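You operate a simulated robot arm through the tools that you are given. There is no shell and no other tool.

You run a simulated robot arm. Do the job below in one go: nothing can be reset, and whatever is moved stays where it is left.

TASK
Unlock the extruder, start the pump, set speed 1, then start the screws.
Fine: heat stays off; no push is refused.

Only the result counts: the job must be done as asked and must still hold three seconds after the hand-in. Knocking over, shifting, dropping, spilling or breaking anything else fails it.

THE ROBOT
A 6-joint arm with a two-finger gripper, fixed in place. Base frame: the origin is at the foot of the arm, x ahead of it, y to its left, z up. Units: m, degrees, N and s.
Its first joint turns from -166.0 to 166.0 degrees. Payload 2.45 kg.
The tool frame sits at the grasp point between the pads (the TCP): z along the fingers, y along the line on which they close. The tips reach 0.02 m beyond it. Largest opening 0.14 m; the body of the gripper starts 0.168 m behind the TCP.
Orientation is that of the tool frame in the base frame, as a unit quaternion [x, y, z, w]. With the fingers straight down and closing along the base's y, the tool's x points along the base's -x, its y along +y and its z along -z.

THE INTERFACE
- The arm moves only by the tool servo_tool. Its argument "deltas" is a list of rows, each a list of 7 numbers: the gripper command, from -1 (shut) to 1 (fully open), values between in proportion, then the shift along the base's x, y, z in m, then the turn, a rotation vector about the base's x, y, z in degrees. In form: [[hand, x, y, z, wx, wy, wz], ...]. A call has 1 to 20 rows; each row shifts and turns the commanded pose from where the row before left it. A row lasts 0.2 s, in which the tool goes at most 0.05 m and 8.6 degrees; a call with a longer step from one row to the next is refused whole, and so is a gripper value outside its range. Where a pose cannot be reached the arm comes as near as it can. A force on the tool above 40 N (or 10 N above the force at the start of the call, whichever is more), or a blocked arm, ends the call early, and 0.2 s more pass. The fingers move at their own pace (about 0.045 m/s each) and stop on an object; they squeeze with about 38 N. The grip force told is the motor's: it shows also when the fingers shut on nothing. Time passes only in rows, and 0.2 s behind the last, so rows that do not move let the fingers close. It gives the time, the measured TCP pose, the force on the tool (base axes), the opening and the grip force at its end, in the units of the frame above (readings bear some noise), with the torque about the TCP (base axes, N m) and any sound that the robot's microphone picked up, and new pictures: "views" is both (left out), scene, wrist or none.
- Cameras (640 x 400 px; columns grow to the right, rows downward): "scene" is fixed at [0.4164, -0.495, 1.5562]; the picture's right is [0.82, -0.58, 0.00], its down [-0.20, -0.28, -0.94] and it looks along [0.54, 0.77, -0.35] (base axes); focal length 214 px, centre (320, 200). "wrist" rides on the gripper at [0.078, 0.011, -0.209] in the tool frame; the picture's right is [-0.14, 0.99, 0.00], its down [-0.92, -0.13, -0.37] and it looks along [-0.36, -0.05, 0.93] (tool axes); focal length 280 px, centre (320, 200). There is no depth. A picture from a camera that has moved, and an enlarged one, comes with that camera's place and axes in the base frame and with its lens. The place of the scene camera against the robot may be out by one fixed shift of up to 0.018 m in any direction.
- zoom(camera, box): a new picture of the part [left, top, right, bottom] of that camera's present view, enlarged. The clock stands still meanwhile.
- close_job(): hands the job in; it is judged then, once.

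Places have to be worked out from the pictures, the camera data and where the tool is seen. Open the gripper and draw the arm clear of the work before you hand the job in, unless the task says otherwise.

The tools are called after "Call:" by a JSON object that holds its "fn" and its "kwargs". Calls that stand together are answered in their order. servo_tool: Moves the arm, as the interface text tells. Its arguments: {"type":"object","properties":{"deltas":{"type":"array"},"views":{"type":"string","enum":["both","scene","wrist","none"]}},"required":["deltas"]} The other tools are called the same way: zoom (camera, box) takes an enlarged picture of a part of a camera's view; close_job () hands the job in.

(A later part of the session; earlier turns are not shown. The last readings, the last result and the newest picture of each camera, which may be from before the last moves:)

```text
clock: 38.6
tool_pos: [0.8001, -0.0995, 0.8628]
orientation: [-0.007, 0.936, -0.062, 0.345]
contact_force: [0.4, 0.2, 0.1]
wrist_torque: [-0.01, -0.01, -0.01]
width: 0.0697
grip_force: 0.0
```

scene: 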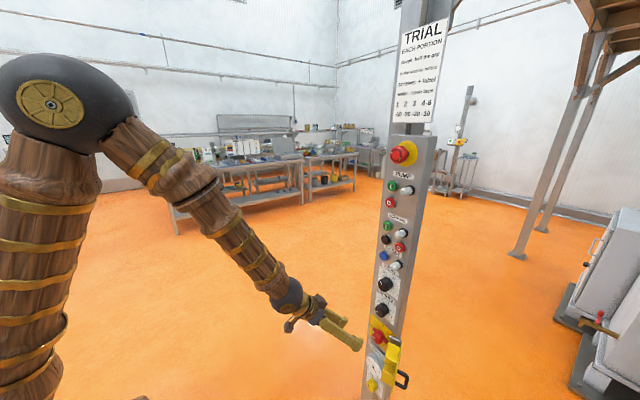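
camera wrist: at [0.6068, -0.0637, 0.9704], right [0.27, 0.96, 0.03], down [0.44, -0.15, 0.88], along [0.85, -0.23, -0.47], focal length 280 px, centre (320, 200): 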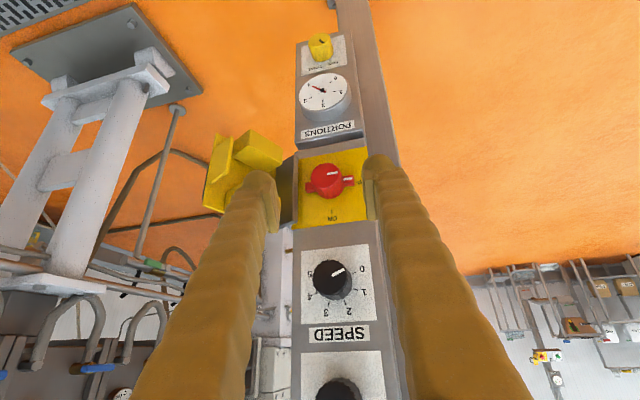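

Now it's at about 50° tilt. I'll turn to 45° tilt with a 30° left lean and move to the pre-grasp point 9 cm off the knob.

Call:
{"fn": "servo_tool", "kwargs": {"deltas": [[0, 0.0094, -0.0015, -0.0078, -4.6, -0.78, 0.62], [0, 0.0094, -0.0015, -0.0078, -4.6, -0.78, 0.62], [0, 0.0094, -0.0015, -0.0078, -4.6, -0.78, 0.62], [0, 0.0094, -0.0015, -0.0078, -4.6, -0.78, 0.62], [0, 0.0094, -0.0015, -0.0078, -4.6, -0.78, 0.62], [0, 0, 0, 0, 0, 0, 0], [0, 0, 0, 0, 0, 0, 0]]}}

Call:
{"fn": "zoom", "kwargs": {"camera": "wrist", "box": [220, 100, 420, 260]}}

Call:
{"fn": "zoom", "kwargs": {"camera": "scene", "box": [330, 290, 430, 365]}}

```text
clock: 40.2
tool_pos: [0.8476, -0.1065, 0.8221]
orientation: [-0.099, 0.893, -0.238, 0.369]
contact_force: [1.0, -0.3, 0.1]
wrist_torque: [0.0, 0.0, 0.02]
width: 0.0699
grip_force: 0.0
camera wrist: at [0.645, -0.0514, 0.8998], right [0.1, 0.91, -0.41], down [0.39, 0.34, 0.85], along [0.91, -0.24, -0.32], focal length 280 px, centre (320, 200)
```

scene: 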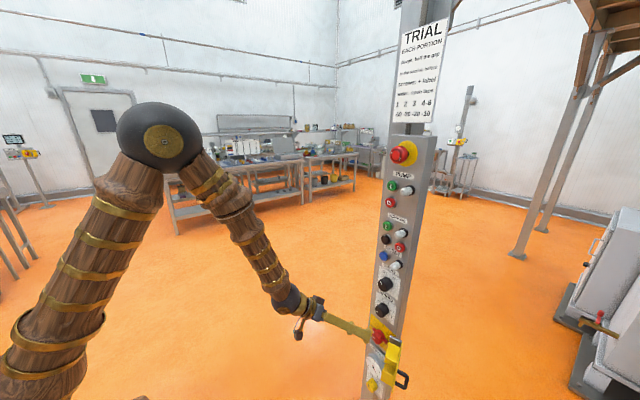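
wrist: 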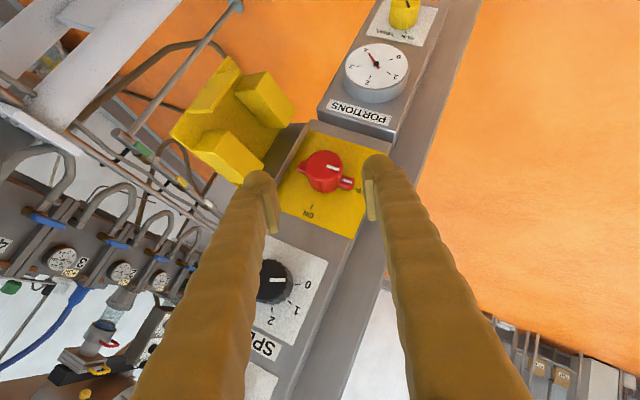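

```text
2.50 times, centred on (320, 180) of wrist
camera zoom: at [0.645, -0.0514, 0.8998], right [0.1, 0.91, -0.41], down [0.39, 0.34, 0.85], along [0.91, -0.24, -0.32], focal length 701 px, centre (320, 250)
```

zoom: 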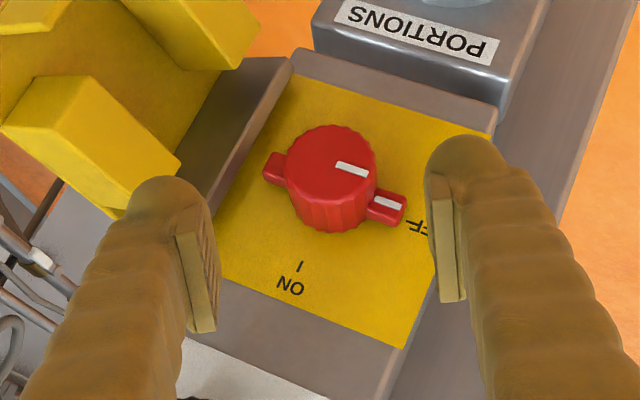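

```text
5.33 times, centred on (380, 328) of scene
camera zoom: at [0.4164, -0.495, 1.5562], right [0.82, -0.58, 0.0], down [-0.2, -0.28, -0.94], along [0.54, 0.77, -0.35], focal length 1144 px, centre (0, -480)
```

zoom: 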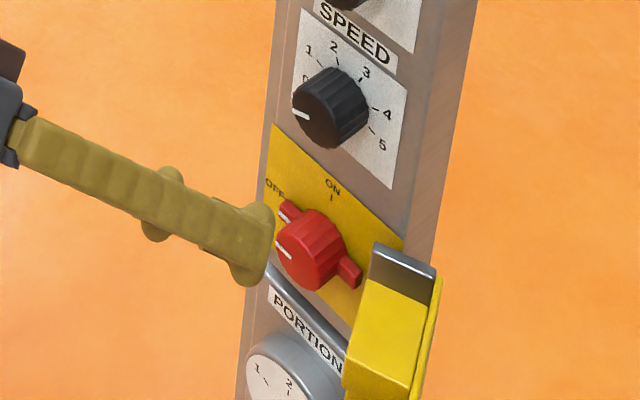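

The geometry lines up: knob centre about (y -0.137, z 0.767), centred between the open fingers. I'll advance along the tool axis and close on the knob body.

Call:
{"fn": "servo_tool", "kwargs": {"deltas": [[0, 0.0159, -0.0076, -0.0138, 0, 0, 0], [0, 0.0159, -0.0076, -0.0138, 0, 0, 0], [0, 0.0159, -0.0076, -0.0138, 0, 0, 0], [0, 0.0157, -0.0076, -0.0136, 0, 0, 0], [0, 0, 0, 0, 0, 0, 0], [-1, 0, 0, 0, 0, 0, 0], [-1, 0, 0, 0, 0, 0, 0], [-1, 0, 0, 0, 0, 0, 0]]}}

Call:
{"fn": "zoom", "kwargs": {"camera": "wrist", "box": [220, 100, 420, 260]}}

Call:
{"fn": "zoom", "kwargs": {"camera": "scene", "box": [330, 290, 430, 365]}}

```text
clock: 42.1
tool_pos: [0.9114, -0.1338, 0.7662]
orientation: [-0.101, 0.893, -0.236, 0.369]
contact_force: [2.2, 6.7, -4.9]
wrist_torque: [0.02, -0.07, -0.05]
width: 0.0403
grip_force: 39.3
stopped in row 8: the force on the tool passed its limit at 42 N (the readings are from after the stop); the commanded pose is now the measured one
camera wrist: at [0.7081, -0.0802, 0.8439], right [0.09, 0.91, -0.41], down [0.39, 0.34, 0.85], along [0.91, -0.24, -0.33], focal length 280 px, centre (320, 200)
```

scene: 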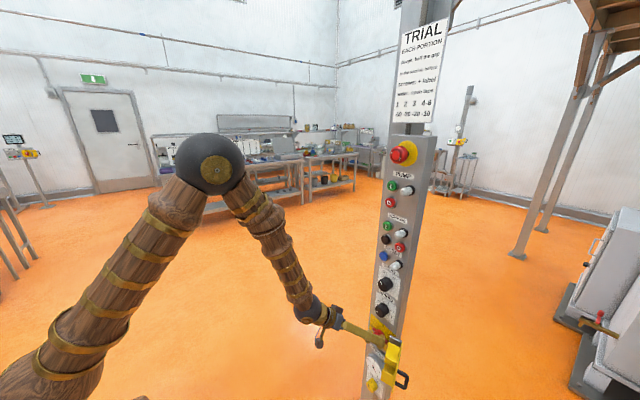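
wrist: 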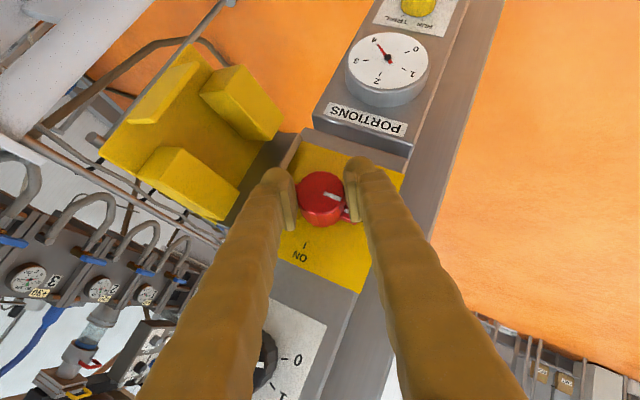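

```text
2.50 times, centred on (320, 180) of wrist
camera zoom: at [0.7081, -0.0802, 0.8439], right [0.09, 0.91, -0.41], down [0.39, 0.34, 0.85], along [0.91, -0.24, -0.33], focal length 701 px, centre (320, 250)
```

zoom: 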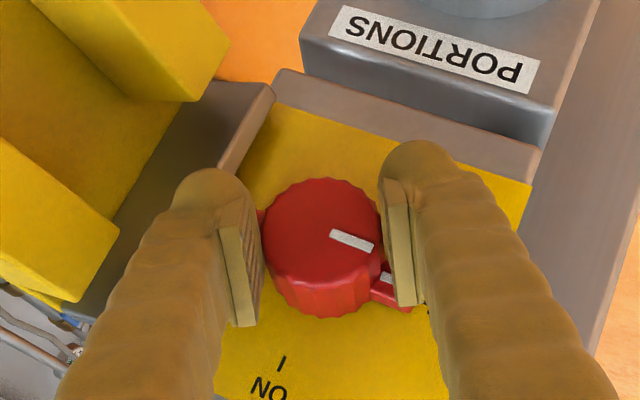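

```text
5.33 times, centred on (380, 328) of scene
camera zoom: at [0.4164, -0.495, 1.5562], right [0.82, -0.58, 0.0], down [-0.2, -0.28, -0.94], along [0.54, 0.77, -0.35], focal length 1144 px, centre (0, -480)
```

zoom: 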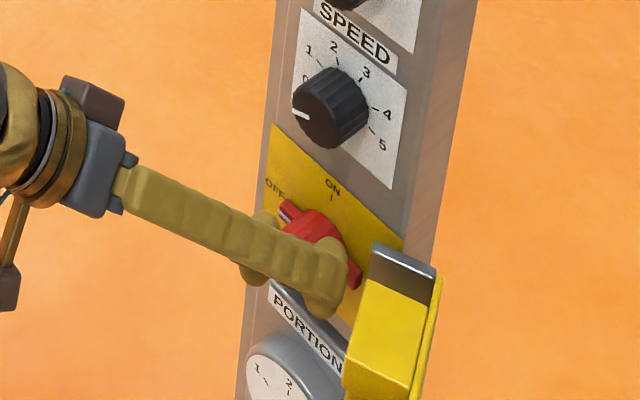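

Gripped (width 0.040). I'll twist clockwise about the knob axis in small steps.

Call:
{"fn": "servo_tool", "kwargs": {"deltas": [[-1, 0, 0, 0, 4, 0, 0], [-1, 0, 0, 0, 4, 0, 0], [-1, 0, 0, 0, 4, 0, 0], [-1, 0, 0, 0, 4, 0, 0], [-1, 0, 0, 0, 4, 0, 0]]}}

Call:
{"fn": "zoom", "kwargs": {"camera": "wrist", "box": [220, 100, 420, 260]}}

```text
clock: 43.4
tool_pos: [0.9102, -0.1377, 0.7677]
orientation: [-0.034, 0.921, -0.08, 0.379]
contact_force: [-4.1, -6.4, 5.6]
wrist_torque: [-0.02, -0.04, -0.03]
width: 0.0402
grip_force: 45.5
stopped in row 5: the force on the tool passed its limit at 47 N (the readings are from after the stop); the commanded pose is now the measured one
camera wrist: at [0.708, -0.1108, 0.8586], right [0.1, 0.99, -0.08], down [0.39, 0.03, 0.92], along [0.91, -0.12, -0.39], focal length 280 px, centre (320, 200)
```

scene: 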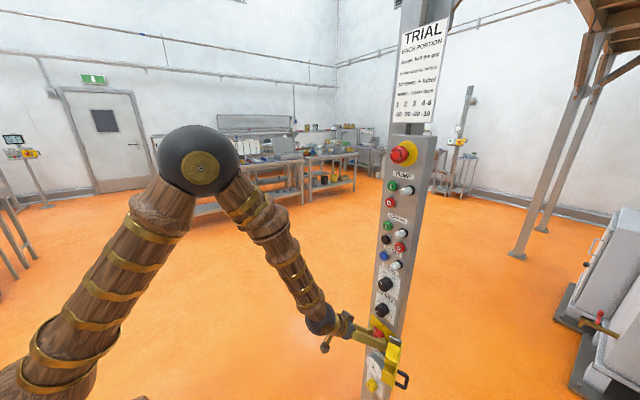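
wrist: 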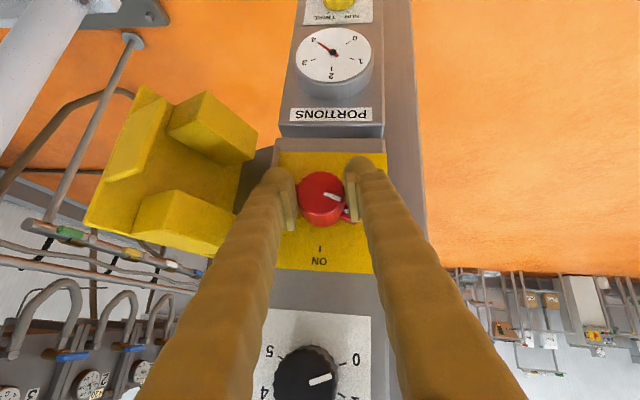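

```text
2.50 times, centred on (320, 180) of wrist
camera zoom: at [0.708, -0.1108, 0.8586], right [0.1, 0.99, -0.08], down [0.39, 0.03, 0.92], along [0.91, -0.12, -0.39], focal length 701 px, centre (320, 250)
```

zoom: 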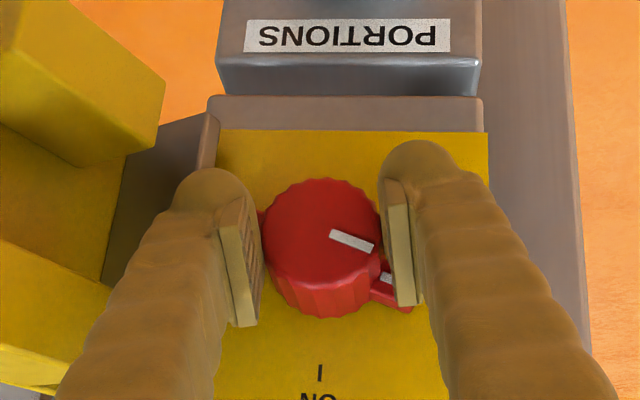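

The knob turns with the gripper, about 20° so far. The TCP drift indicates the axis is ~1 cm lower, so I'll add that small translation and continue.

Call:
{"fn": "servo_tool", "kwargs": {"deltas": [[-1, 0, -0.0008, 0.0001, 4, 0, 0], [-1, 0, -0.0008, 0.0001, 4, 0, 0], [-1, 0, -0.0008, 0, 4, 0, 0], [-1, 0, -0.0008, 0, 4, 0, 0], [-1, 0, -0.0008, 0, 4, 0, 0]]}}

Call:
{"fn": "zoom", "kwargs": {"camera": "wrist", "box": [220, 100, 420, 260]}}

```text
clock: 44.6
tool_pos: [0.9099, -0.1407, 0.7677]
orientation: [0.033, 0.921, 0.081, 0.38]
contact_force: [-5.8, 19.5, -2.7]
wrist_torque: [0.16, -0.08, 0.48]
width: 0.0403
grip_force: 44.8
camera wrist: at [0.708, -0.1463, 0.8622], right [0.09, 0.96, 0.27], down [0.39, -0.28, 0.87], along [0.91, 0.02, -0.4], focal length 280 px, centre (320, 200)
```

scene: 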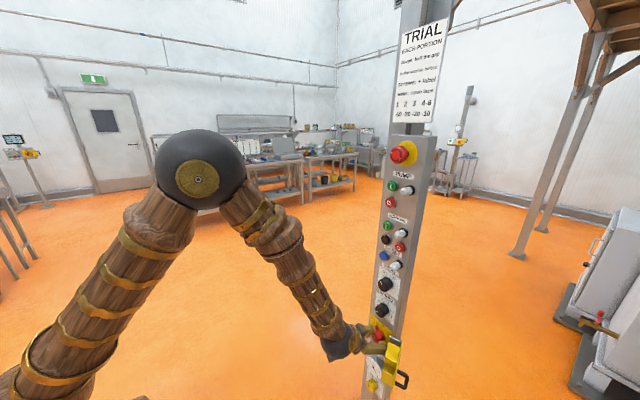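
wrist: 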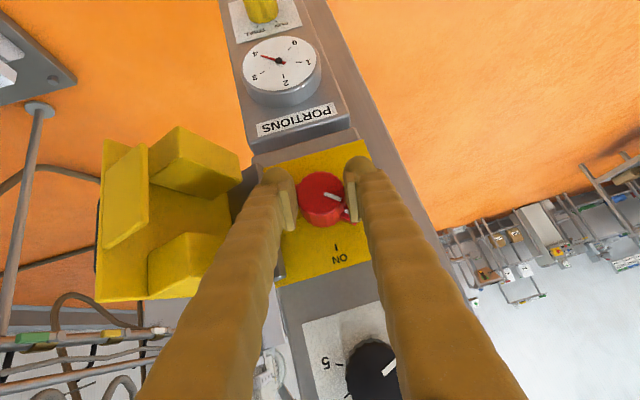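

```text
2.50 times, centred on (320, 180) of wrist
camera zoom: at [0.708, -0.1463, 0.8622], right [0.09, 0.96, 0.27], down [0.39, -0.28, 0.87], along [0.91, 0.02, -0.4], focal length 701 px, centre (320, 250)
```

zoom: 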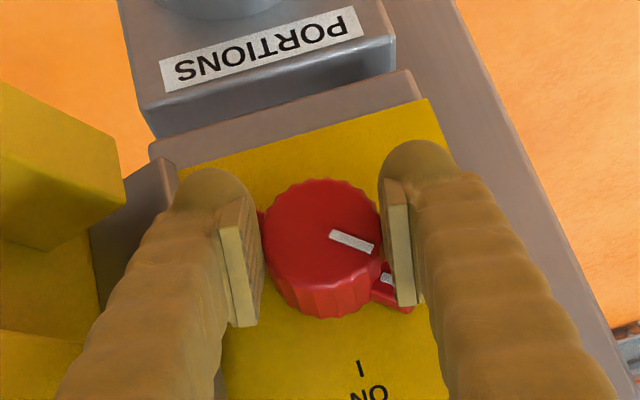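

About 40° done and following well. I'll continue while watching the clearance to the open cover on the right.

Call:
{"fn": "servo_tool", "kwargs": {"deltas": [[-1, 0, 0.0006, 0, 4, 0, 0], [-1, 0, -0.0004, 0, 4, 0, 0], [-1, 0, -0.0006, 0, 4, 0, 0], [-1, 0, -0.0007, -0.0001, 4, 0, 0]]}}

Call:
{"fn": "zoom", "kwargs": {"camera": "wrist", "box": [180, 100, 420, 260]}}

Call:
{"fn": "zoom", "kwargs": {"camera": "scene", "box": [330, 290, 430, 365]}}

```text
clock: 45.6
tool_pos: [0.9117, -0.1408, 0.766]
orientation: [0.086, 0.9, 0.209, 0.372]
contact_force: [4.0, 14.5, -16.1]
wrist_torque: [0.04, 0.16, 0.35]
width: 0.0402
grip_force: 44.9
camera wrist: at [0.7079, -0.1734, 0.8566], right [0.1, 0.85, 0.52], down [0.39, -0.52, 0.76], along [0.91, 0.13, -0.38], focal length 280 px, centre (320, 200)
```

scene: 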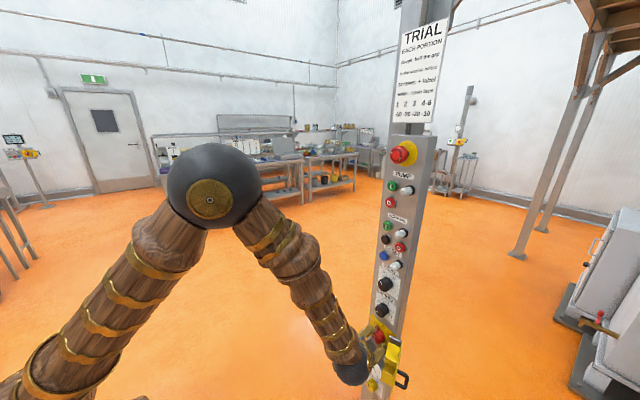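
wrist: 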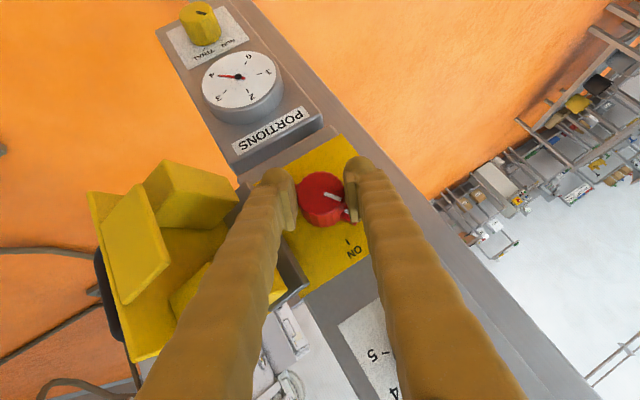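

```text
2.50 times, centred on (300, 180) of wrist
camera zoom: at [0.7079, -0.1734, 0.8566], right [0.1, 0.85, 0.52], down [0.39, -0.52, 0.76], along [0.91, 0.13, -0.38], focal length 701 px, centre (370, 250)
```

zoom: 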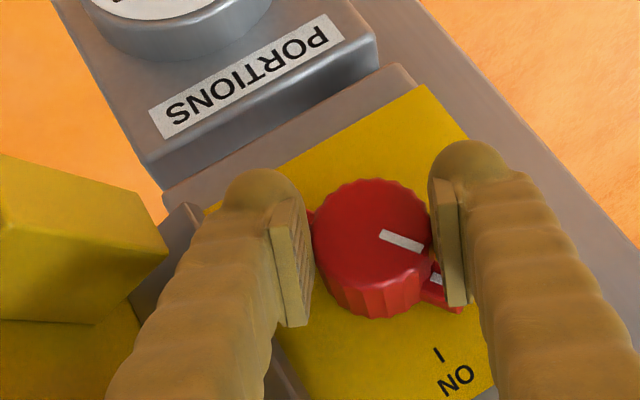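

```text
5.33 times, centred on (380, 328) of scene
camera zoom: at [0.4164, -0.495, 1.5562], right [0.82, -0.58, 0.0], down [-0.2, -0.28, -0.94], along [0.54, 0.77, -0.35], focal length 1144 px, centre (0, -480)
```

zoom: 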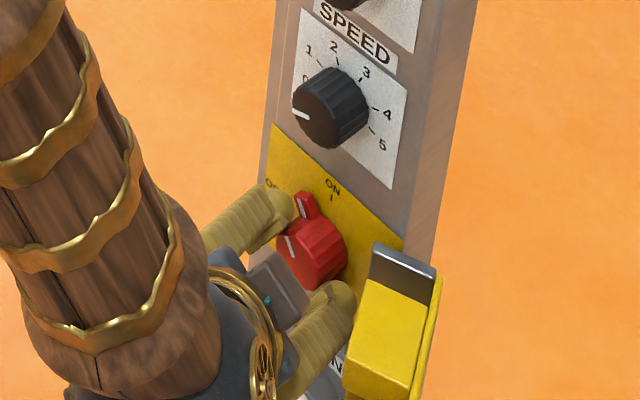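

56° turned, and the cover still has about 2 cm clearance. I'll do 12° more, then release to regrip.

Call:
{"fn": "servo_tool", "kwargs": {"deltas": [[-1, 0, 0.0003, -0.0006, 4, 0, 0], [-1, 0, -0.0004, -0.0004, 4, 0, 0], [-1, 0, -0.0006, -0.0003, 4, 0, 0]]}}

Call:
{"fn": "zoom", "kwargs": {"camera": "wrist", "box": [180, 100, 420, 260]}}

Call:
{"fn": "zoom", "kwargs": {"camera": "scene", "box": [330, 290, 430, 365]}}

```text
clock: 46.4
tool_pos: [0.9102, -0.143, 0.7651]
orientation: [0.124, 0.873, 0.301, 0.362]
contact_force: [-7.9, -2.4, -4.3]
wrist_torque: [-0.05, 0.01, -0.11]
width: 0.0404
grip_force: 45.0
camera wrist: at [0.7078, -0.1922, 0.8472], right [0.1, 0.72, 0.69], down [0.39, -0.66, 0.64], along [0.91, 0.21, -0.35], focal length 280 px, centre (320, 200)
```

scene: 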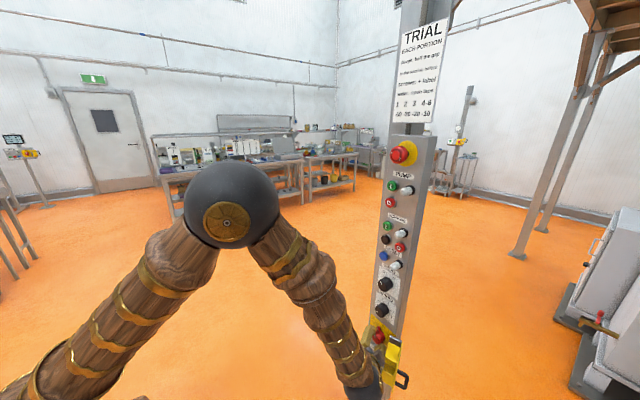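
wrist: 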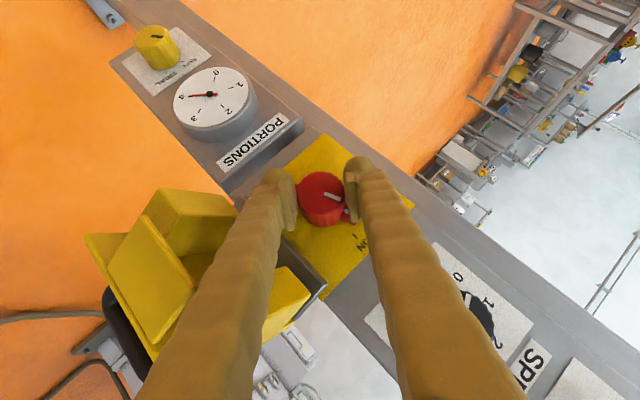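

```text
2.50 times, centred on (300, 180) of wrist
camera zoom: at [0.7078, -0.1922, 0.8472], right [0.1, 0.72, 0.69], down [0.39, -0.66, 0.64], along [0.91, 0.21, -0.35], focal length 701 px, centre (370, 250)
```

zoom: 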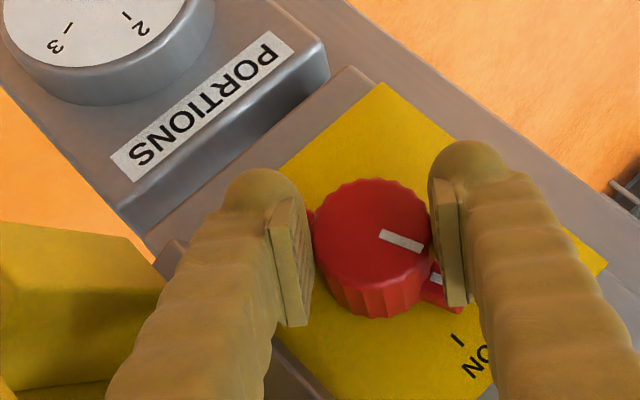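

```text
5.33 times, centred on (380, 328) of scene
camera zoom: at [0.4164, -0.495, 1.5562], right [0.82, -0.58, 0.0], down [-0.2, -0.28, -0.94], along [0.54, 0.77, -0.35], focal length 1144 px, centre (0, -480)
```

zoom: 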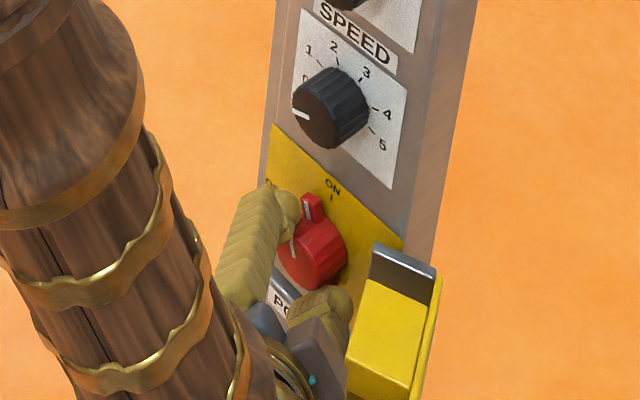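

About 67° turned. I'll open the fingers, rotate the gripper back 40° around the knob, and regrip for the remainder.

Call:
{"fn": "servo_tool", "kwargs": {"deltas": [[0, 0, 0, 0, 0, 0, 0], [0, 0, 0, 0, 0, 0, 0], [0, -0.003, 0.001, 0.001, -5, 0, 0], [0, -0.003, 0.001, 0.001, -7, 0, 0], [0, -0.003, 0.001, 0.001, -7, 0, 0], [0, 0, 0.001, 0, -7, 0, 0], [0, 0, 0.001, 0, -7, 0, 0], [0, 0, 0, 0, -7, 0, 0]]}}

Call:
{"fn": "zoom", "kwargs": {"camera": "wrist", "box": [220, 100, 420, 260]}}

Call:
{"fn": "zoom", "kwargs": {"camera": "scene", "box": [330, 290, 430, 365]}}

```text
clock: 48.2
tool_pos: [0.9007, -0.138, 0.7683]
orientation: [-0.007, 0.924, -0.016, 0.382]
contact_force: [-0.2, -0.3, 0.3]
wrist_torque: [-0.02, 0.0, -0.01]
width: 0.0699
grip_force: 0.0
camera wrist: at [0.6988, -0.1243, 0.8632], right [0.1, 0.99, 0.06], down [0.39, -0.1, 0.91], along [0.91, -0.06, -0.4], focal length 280 px, centre (320, 200)
```

scene: 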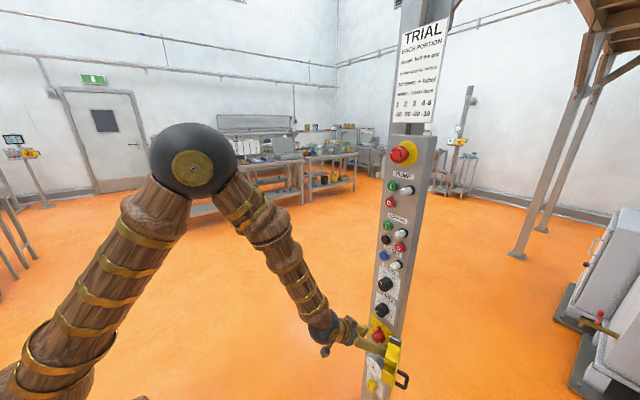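
wrist: 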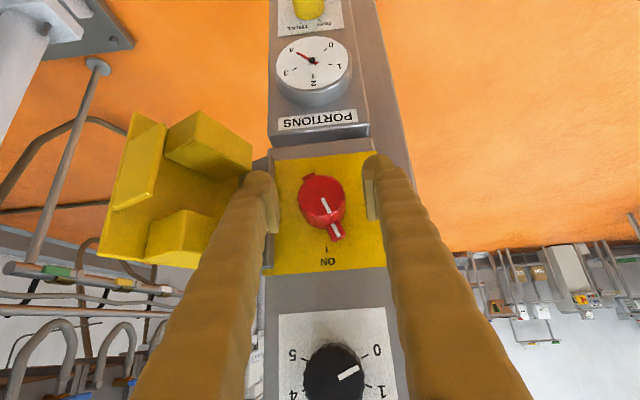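

```text
2.50 times, centred on (320, 180) of wrist
camera zoom: at [0.6988, -0.1243, 0.8632], right [0.1, 0.99, 0.06], down [0.39, -0.1, 0.91], along [0.91, -0.06, -0.4], focal length 701 px, centre (320, 250)
```

zoom: 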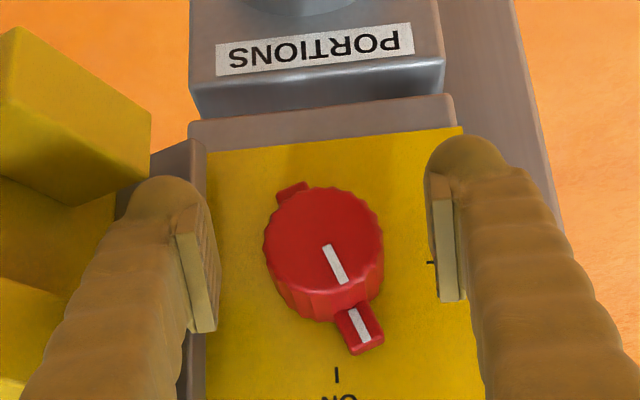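

```text
5.33 times, centred on (380, 328) of scene
camera zoom: at [0.4164, -0.495, 1.5562], right [0.82, -0.58, 0.0], down [-0.2, -0.28, -0.94], along [0.54, 0.77, -0.35], focal length 1144 px, centre (0, -480)
```

zoom: 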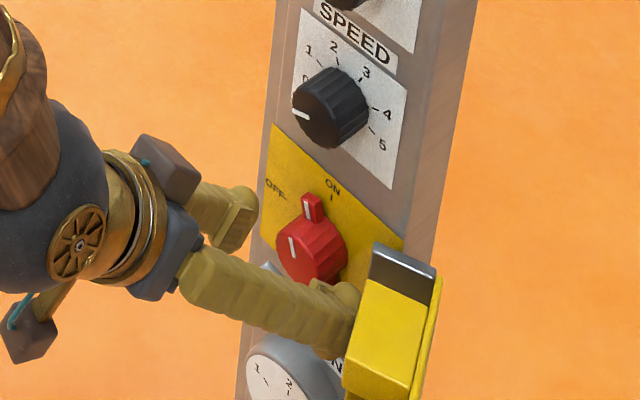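

The knob holds at about 20° short of ON. I'll move in again, regrip and finish the turn.

Call:
{"fn": "servo_tool", "kwargs": {"deltas": [[0, 0.005, 0, 0, 0, 0, 0], [0, 0.005, 0, -0.001, 0, 0, 0], [-1, 0, 0, 0, 0, 0, 0], [-1, 0, 0, 0, 0, 0, 0], [-1, 0, 0, 0, 0, 0, 0]], "views": "wrist"}}

```text
clock: 49.4
tool_pos: [0.9127, -0.1374, 0.7688]
orientation: [-0.006, 0.924, -0.016, 0.382]
contact_force: [4.8, -6.6, -3.0]
wrist_torque: [-0.04, -0.01, -0.04]
width: 0.0405
grip_force: 31.5
camera wrist: at [0.709, -0.1246, 0.8621], right [0.1, 0.99, 0.06], down [0.39, -0.1, 0.91], along [0.91, -0.06, -0.4], focal length 280 px, centre (320, 200)
```

wrist: 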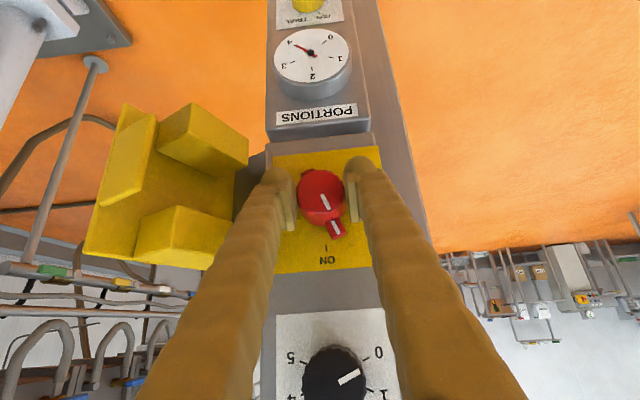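

Gripped again (0.0405). I'll turn another 24° clockwise.

Call:
{"fn": "servo_tool", "kwargs": {"deltas": [[-1, 0, -0.0008, 0, 4, 0, 0], [-1, 0, -0.0008, 0, 4, 0, 0], [-1, 0, -0.0007, -0.0001, 4, 0, 0], [-1, 0, -0.0007, -0.0002, 4, 0, 0], [-1, 0, -0.0007, -0.0002, 4, 0, 0], [-1, 0, -0.0006, -0.0002, 4, 0, 0]], "views": "scene"}}

Call:
{"fn": "zoom", "kwargs": {"camera": "wrist", "box": [220, 100, 420, 260]}}

Call:
{"fn": "zoom", "kwargs": {"camera": "scene", "box": [330, 290, 430, 365]}}

```text
clock: 50.8
tool_pos: [0.9113, -0.1419, 0.7683]
orientation: [0.073, 0.907, 0.178, 0.374]
contact_force: [-15.2, -4.4, 9.2]
wrist_torque: [-0.81, -0.07, -0.05]
width: 0.0403
grip_force: 45.2
```

scene: 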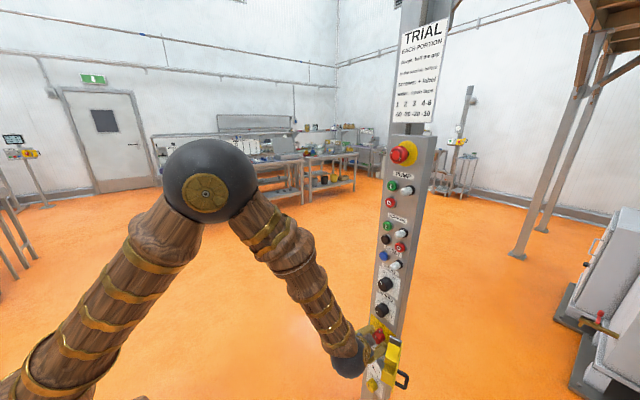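

```text
2.50 times, centred on (320, 180) of wrist
camera zoom: at [0.7089, -0.1671, 0.8594], right [0.1, 0.88, 0.46], down [0.39, -0.46, 0.8], along [0.91, 0.11, -0.39], focal length 701 px, centre (320, 250)
```

zoom: 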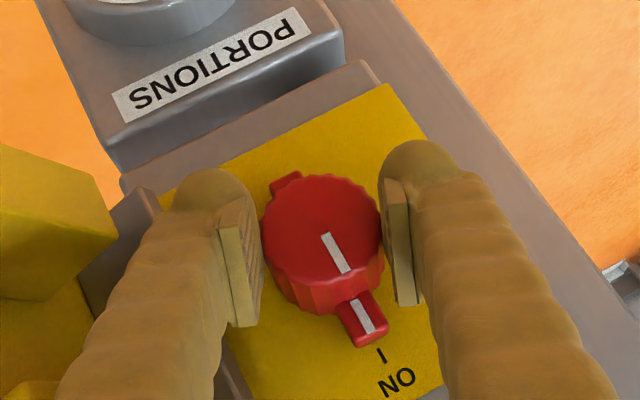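

```text
5.33 times, centred on (380, 328) of scene
camera zoom: at [0.4164, -0.495, 1.5562], right [0.82, -0.58, 0.0], down [-0.2, -0.28, -0.94], along [0.54, 0.77, -0.35], focal length 1144 px, centre (0, -480)
```

zoom: 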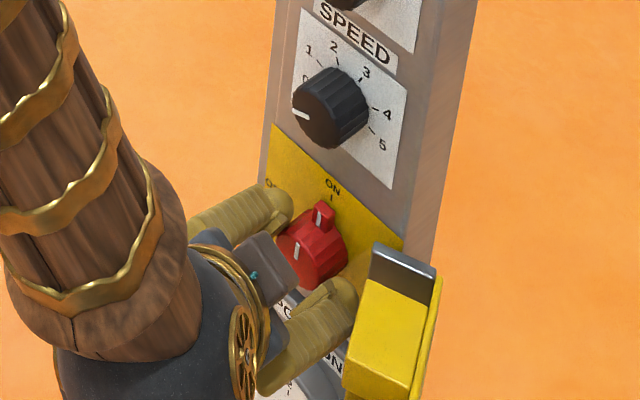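

The pointer now lines up with ON and the torque shows the stop. I'll release, back off in -x, and check the panel lamps.

Call:
{"fn": "servo_tool", "kwargs": {"deltas": [[0, 0, 0, 0, 0, 0, 0], [0, 0, 0, 0, 0, 0, 0], [0, -0.02, 0, 0.005, -4, 0, 0], [0, -0.02, 0, 0.015, -6, 0, 0], [0, -0.02, 0, 0.015, -6, 0, 0], [0, -0.02, 0, 0.02, -6, 0, 0], [0, -0.005, 0, 0.03, 0, 0, 0], [0, -0.005, 0, 0.03, 0, 0, 0]]}}

Call:
{"fn": "zoom", "kwargs": {"camera": "scene", "box": [330, 290, 430, 365]}}

Call:
{"fn": "zoom", "kwargs": {"camera": "scene", "box": [360, 165, 430, 285]}}

```text
clock: 52.6
tool_pos: [0.8225, -0.1415, 0.8823]
orientation: [-0.001, 0.924, 0.0, 0.382]
contact_force: [0.3, -0.7, 0.2]
wrist_torque: [0.02, 0.0, 0.02]
width: 0.0698
grip_force: 0.1
camera wrist: at [0.6196, -0.1313, 0.9778], right [0.1, 0.99, 0.1], down [0.39, -0.13, 0.91], along [0.91, -0.05, -0.4], focal length 280 px, centre (320, 200)
```

scene: 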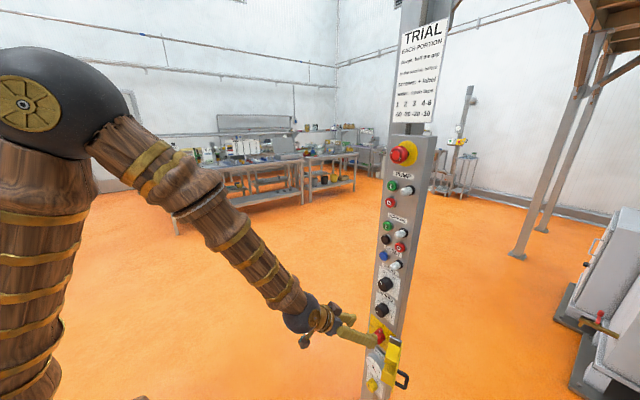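
wrist: 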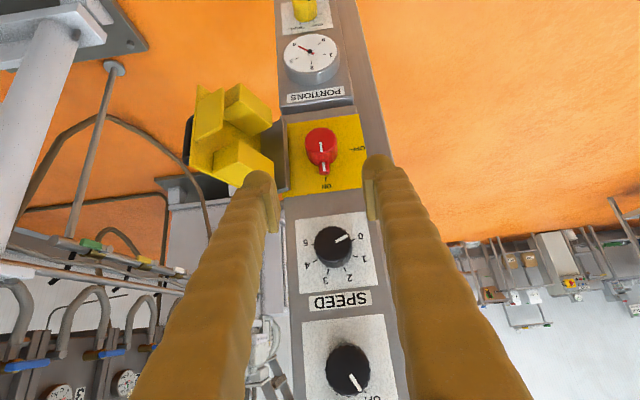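

```text
5.33 times, centred on (380, 328) of scene
camera zoom: at [0.4164, -0.495, 1.5562], right [0.82, -0.58, 0.0], down [-0.2, -0.28, -0.94], along [0.54, 0.77, -0.35], focal length 1144 px, centre (0, -480)
```

zoom: 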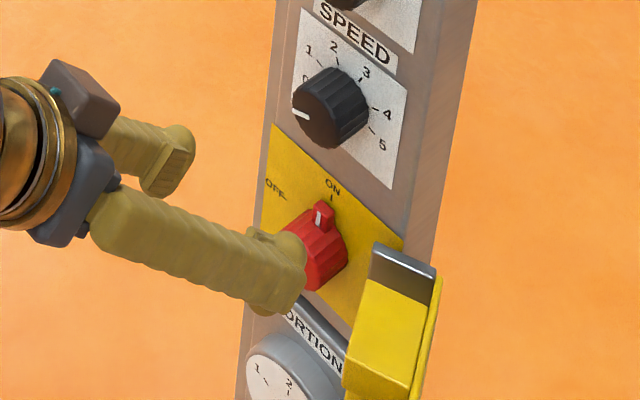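

```text
3.33 times, centred on (395, 225) of scene
camera zoom: at [0.4164, -0.495, 1.5562], right [0.82, -0.58, 0.0], down [-0.2, -0.28, -0.94], along [0.54, 0.77, -0.35], focal length 715 px, centre (70, 117)
```

zoom: 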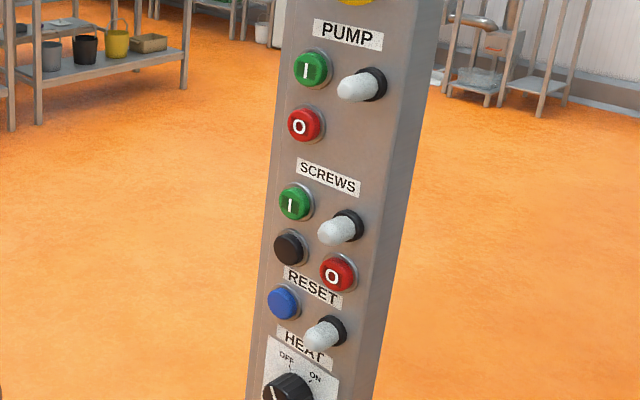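

The isolator is ON and no fault lamp is lit. Next is PUMP I, which I place at about (0.94, -0.113, 1.368); I'll raise the arm, close the fingers and level the tool in front of it.

Call:
{"fn": "servo_tool", "kwargs": {"deltas": [[-1, -0.01, 0.002, 0.04, 0, 0, 0], [-1, -0.01, 0.003, 0.045, 0, 0, 0], [-1, 0, 0.003, 0.045, 0, -4, 0], [-1, 0, 0.003, 0.045, 0, -5, 0], [-1, 0, 0.003, 0.045, 0, -5, 0], [-1, 0, 0.003, 0.045, 0, -5, 0], [-1, 0, 0.003, 0.045, 0, -5, 0], [-1, 0, 0.003, 0.045, 0, -5, 0], [-1, 0, 0.003, 0.045, 0, -5, 0], [-1, 0, 0.003, 0.045, 0, -5, 0], [-1, 0, 0, 0.041, 0, -6, 0]]}}

```text
clock: 55.0
tool_pos: [0.8032, -0.1145, 1.3658]
orientation: [-0.001, 0.707, 0.001, 0.707]
contact_force: [0.2, -0.1, 0.2]
wrist_torque: [-0.01, 0.04, 0.0]
width: 0.0
grip_force: 29.3
camera wrist: at [0.5929, -0.1033, 1.2911], right [0.0, 0.99, 0.14], down [-0.37, -0.13, 0.92], along [0.93, -0.05, 0.36], focal length 280 px, centre (320, 200)
```

scene: 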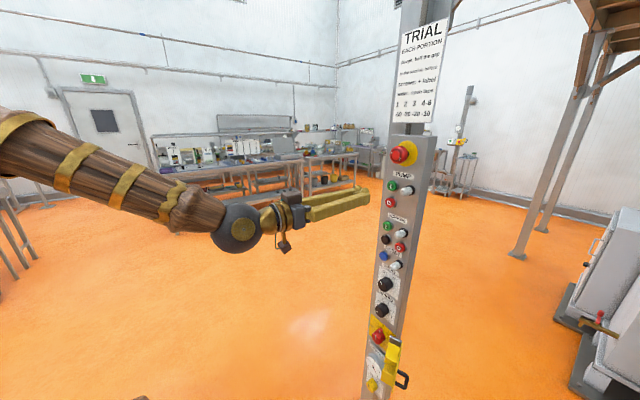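
wrist: 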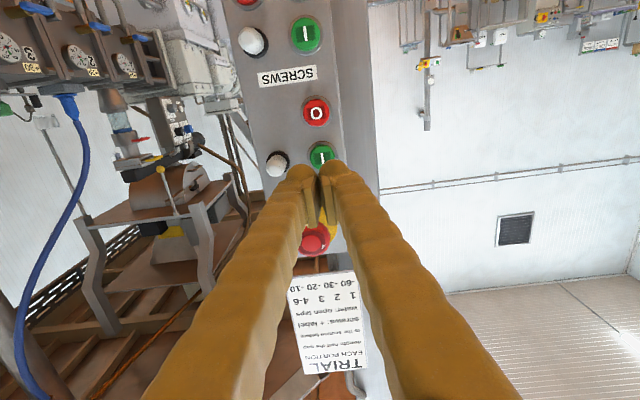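

PUMP I is right ahead at y≈-0.111, z≈1.367. I'll advance to just short of it, then press in small steps.

Call:
{"fn": "servo_tool", "kwargs": {"deltas": [[-1, 0.02, 0.001, 0.001, 0, 0, 0], [-1, 0.02, 0.001, 0, 0, 0, 0], [-1, 0.02, 0.001, 0, 0, 0, 0], [-1, 0.02, 0, 0, 0, 0, 0], [-1, 0.015, 0, 0, 0, 0, 0]]}}

Call:
{"fn": "zoom", "kwargs": {"camera": "scene", "box": [360, 160, 430, 220]}}

Call:
{"fn": "zoom", "kwargs": {"camera": "wrist", "box": [240, 80, 400, 200]}}

```text
clock: 56.2
tool_pos: [0.896, -0.1103, 1.3699]
orientation: [-0.001, 0.708, 0.0, 0.706]
contact_force: [0.1, 0.6, -0.8]
wrist_torque: [0.01, 0.02, 0.01]
width: 0.0001
grip_force: 29.7
camera wrist: at [0.6875, -0.1006, 1.2936], right [0.0, 0.99, 0.14], down [-0.37, -0.13, 0.92], along [0.93, -0.05, 0.36], focal length 280 px, centre (320, 200)
```

scene: 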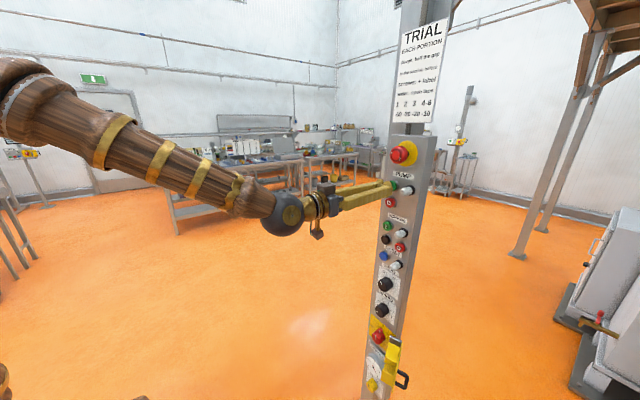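
wrist: 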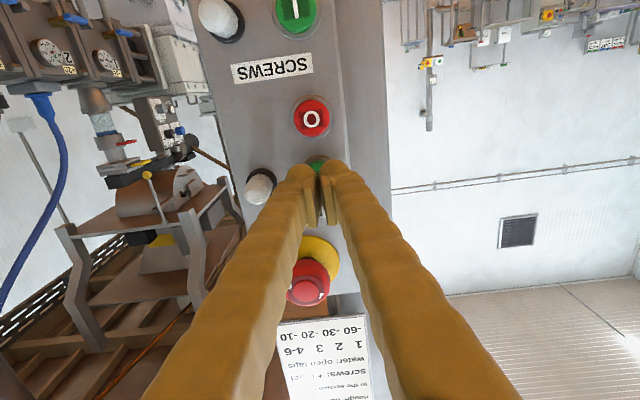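

```text
6.67 times, centred on (395, 190) of scene
camera zoom: at [0.4164, -0.495, 1.5562], right [0.82, -0.58, 0.0], down [-0.2, -0.28, -0.94], along [0.54, 0.77, -0.35], focal length 1430 px, centre (-180, 267)
```

zoom: 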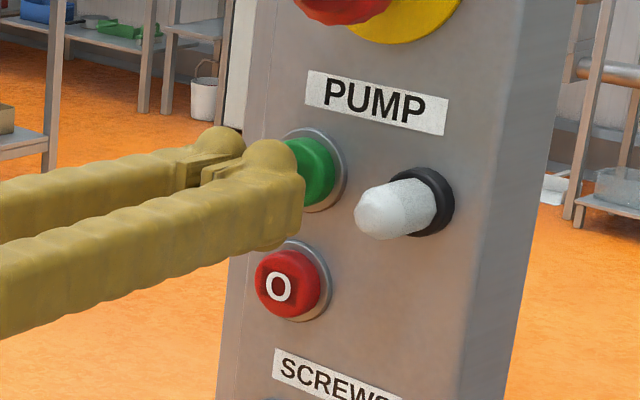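

```text
3.33 times, centred on (320, 140) of wrist
camera zoom: at [0.6875, -0.1006, 1.2936], right [0.0, 0.99, 0.14], down [-0.37, -0.13, 0.92], along [0.93, -0.05, 0.36], focal length 935 px, centre (320, 400)
```

zoom: 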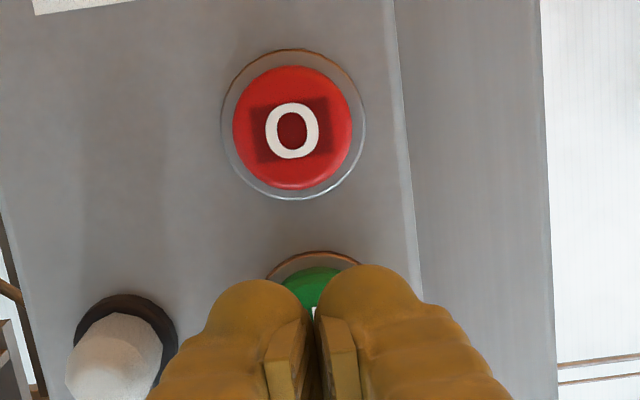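

The tip is 2–3 cm in front of the green button. I'll press in 4 mm steps.

Call:
{"fn": "servo_tool", "kwargs": {"deltas": [[-1, 0.004, 0, -0.001, 0, 0, 0], [-1, 0.004, 0, 0, 0, 0, 0], [-1, 0.004, 0, 0, 0, 0, 0], [-1, 0.004, 0, 0, 0, 0, 0]], "views": "none"}}

Call:
{"fn": "zoom", "kwargs": {"camera": "scene", "box": [360, 160, 430, 220]}}

```text
clock: 57.2
tool_pos: [0.9136, -0.1094, 1.3687]
orientation: [0.0, 0.708, 0.0, 0.706]
contact_force: [-0.7, 0.2, 0.0]
wrist_torque: [0.01, -0.03, -0.03]
width: 0.0
grip_force: 29.6
```

```text
6.67 times, centred on (395, 190) of scene
camera zoom: at [0.4164, -0.495, 1.5562], right [0.82, -0.58, 0.0], down [-0.2, -0.28, -0.94], along [0.54, 0.77, -0.35], focal length 1430 px, centre (-180, 267)
```

zoom: 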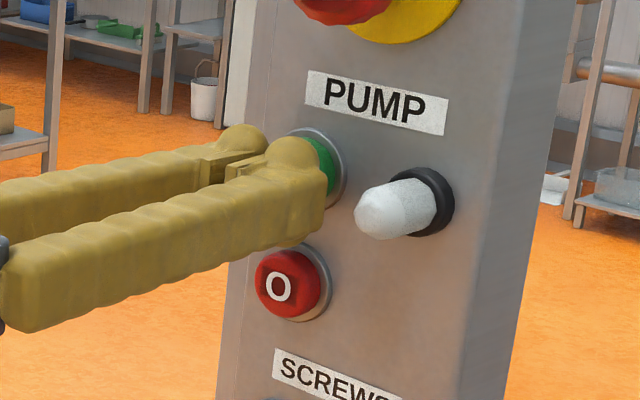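

No contact yet at tip x≈0.934. I'll continue, raising by 3 mm to be central.

Call:
{"fn": "servo_tool", "kwargs": {"deltas": [[-1, 0.001, 0, 0.003, 0, 0, 0], [-1, 0.003, 0, 0, 0, 0, 0], [-1, 0.003, 0, 0, 0, 0, 0], [-1, 0.003, 0, 0, 0, 0, 0]], "views": "none"}}

Call:
{"fn": "zoom", "kwargs": {"camera": "scene", "box": [360, 160, 430, 220]}}

```text
clock: 58.2
tool_pos: [0.9231, -0.1098, 1.3705]
orientation: [0.0, 0.708, 0.0, 0.707]
contact_force: [-1.5, -0.6, -0.6]
wrist_torque: [0.02, 0.02, -0.02]
width: 0.0058
grip_force: 29.7
```

```text
6.67 times, centred on (395, 190) of scene
camera zoom: at [0.4164, -0.495, 1.5562], right [0.82, -0.58, 0.0], down [-0.2, -0.28, -0.94], along [0.54, 0.77, -0.35], focal length 1430 px, centre (-180, 267)
```

zoom: 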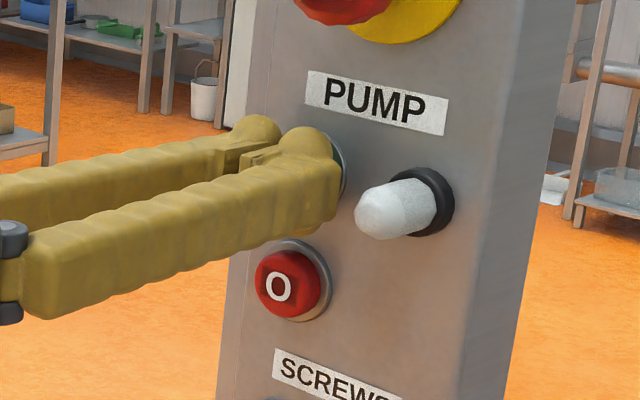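

Contact has started (the width reads 0.006, so the button cap sits between the fingertips). I'll press a little more and listen for a click.

Call:
{"fn": "servo_tool", "kwargs": {"deltas": [[-1, 0.003, 0, 0, 0, 0, 0], [-1, 0.003, 0, 0, 0, 0, 0]], "views": "none"}}

Call:
{"fn": "zoom", "kwargs": {"camera": "scene", "box": [360, 160, 430, 220]}}

Call:
{"fn": "zoom", "kwargs": {"camera": "wrist", "box": [240, 80, 400, 200]}}

```text
clock: 58.8
tool_pos: [0.9285, -0.1091, 1.3718]
orientation: [-0.001, 0.708, 0.0, 0.707]
contact_force: [-13.5, 0.0, -1.8]
wrist_torque: [-0.01, 0.01, 0.0]
width: 0.0061
grip_force: 29.3
heard: click
```

```text
6.67 times, centred on (395, 190) of scene
camera zoom: at [0.4164, -0.495, 1.5562], right [0.82, -0.58, 0.0], down [-0.2, -0.28, -0.94], along [0.54, 0.77, -0.35], focal length 1430 px, centre (-180, 267)
```

zoom: 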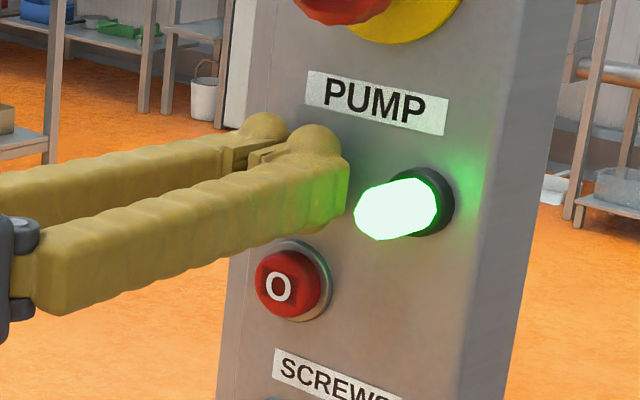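

```text
3.33 times, centred on (320, 140) of wrist
camera zoom: at [0.7194, -0.0994, 1.2952], right [0.0, 0.99, 0.14], down [-0.37, -0.13, 0.92], along [0.93, -0.05, 0.36], focal length 935 px, centre (320, 400)
```

zoom: 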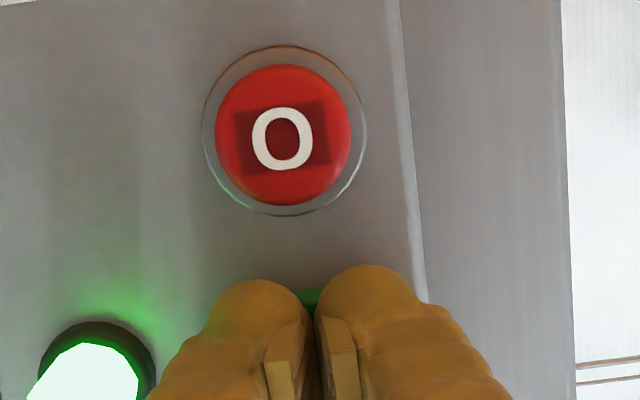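

The click was heard and the PUMP lamp is green. I'll back off and go down to the speed knob (face at about x 0.92, y -0.139, z 0.900), with 30° tilt and 22° left lean for a 45° twist.

Call:
{"fn": "servo_tool", "kwargs": {"deltas": [[-1, -0.03, 0, 0, 0, 0, 0], [-1, -0.04, 0, 0, 0, 0, 0], [-1, -0.04, 0, -0.01, 0, 3, 0], [-1, 0, -0.001, -0.04, 0, 5, 0], [-1, 0, -0.001, -0.04, 0, 5, 0], [-1, 0, -0.001, -0.04, 0, 5, 0], [-1, 0, -0.001, -0.04, 0, 5, 0], [-1, 0, -0.001, -0.04, 0, 5, 0], [-1, 0, -0.001, -0.04, 0, 2, 0], [0, 0, -0.001, -0.04, 0, 0, 0], [0, 0.002, -0.001, -0.04, -5, 0, 0], [0, 0.005, -0.001, -0.04, -6, 0, 0], [0, 0.005, -0.002, -0.03, -6, 0, 0], [0, 0.005, -0.002, -0.03, -5, 0, 0], [0, 0, 0, 0, 0, 0, 0]]}}

Call:
{"fn": "zoom", "kwargs": {"camera": "scene", "box": [360, 165, 430, 285]}}

Call:
{"fn": "zoom", "kwargs": {"camera": "wrist", "box": [220, 100, 420, 260]}}

```text
clock: 62.0
tool_pos: [0.8355, -0.1236, 0.9412]
orientation: [-0.096, 0.851, -0.166, 0.49]
contact_force: [1.2, -0.3, 0.5]
wrist_torque: [0.03, 0.01, -0.01]
width: 0.0704
grip_force: 0.1
camera wrist: at [0.6158, -0.0991, 0.9736], right [0.07, 0.96, -0.26], down [0.14, 0.25, 0.96], along [0.99, -0.1, -0.12], focal length 280 px, centre (320, 200)
```

scene: 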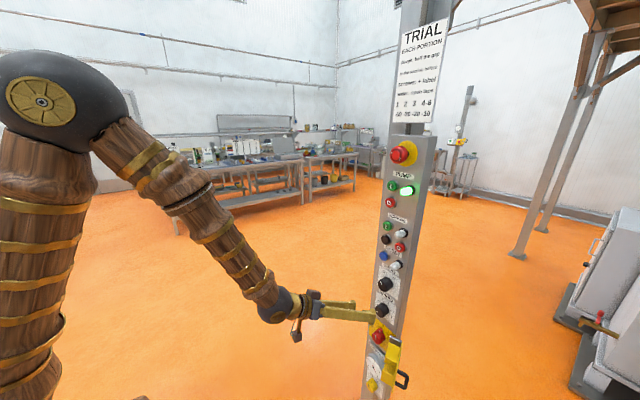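
wrist: 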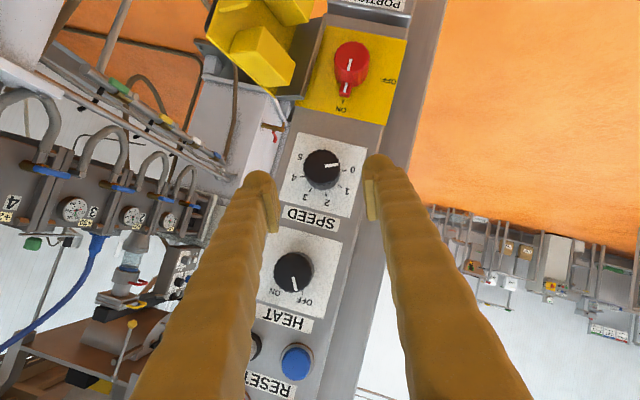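

```text
3.33 times, centred on (395, 225) of scene
camera zoom: at [0.4164, -0.495, 1.5562], right [0.82, -0.58, 0.0], down [-0.2, -0.28, -0.94], along [0.54, 0.77, -0.35], focal length 715 px, centre (70, 117)
```

zoom: 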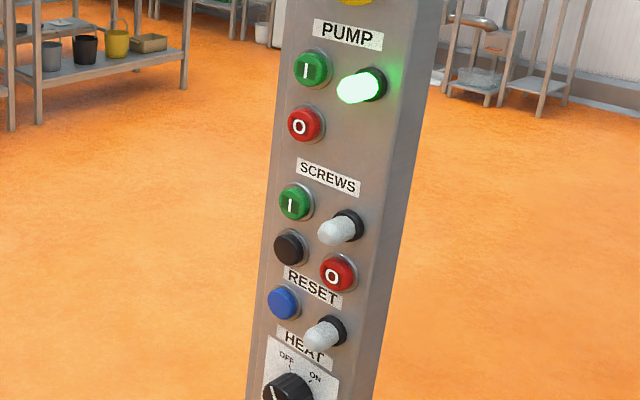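

```text
2.50 times, centred on (320, 180) of wrist
camera zoom: at [0.6158, -0.0991, 0.9736], right [0.07, 0.96, -0.26], down [0.14, 0.25, 0.96], along [0.99, -0.1, -0.12], focal length 701 px, centre (320, 250)
```

zoom: 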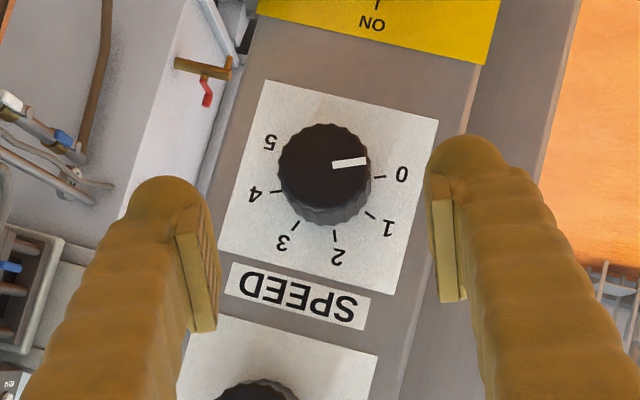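

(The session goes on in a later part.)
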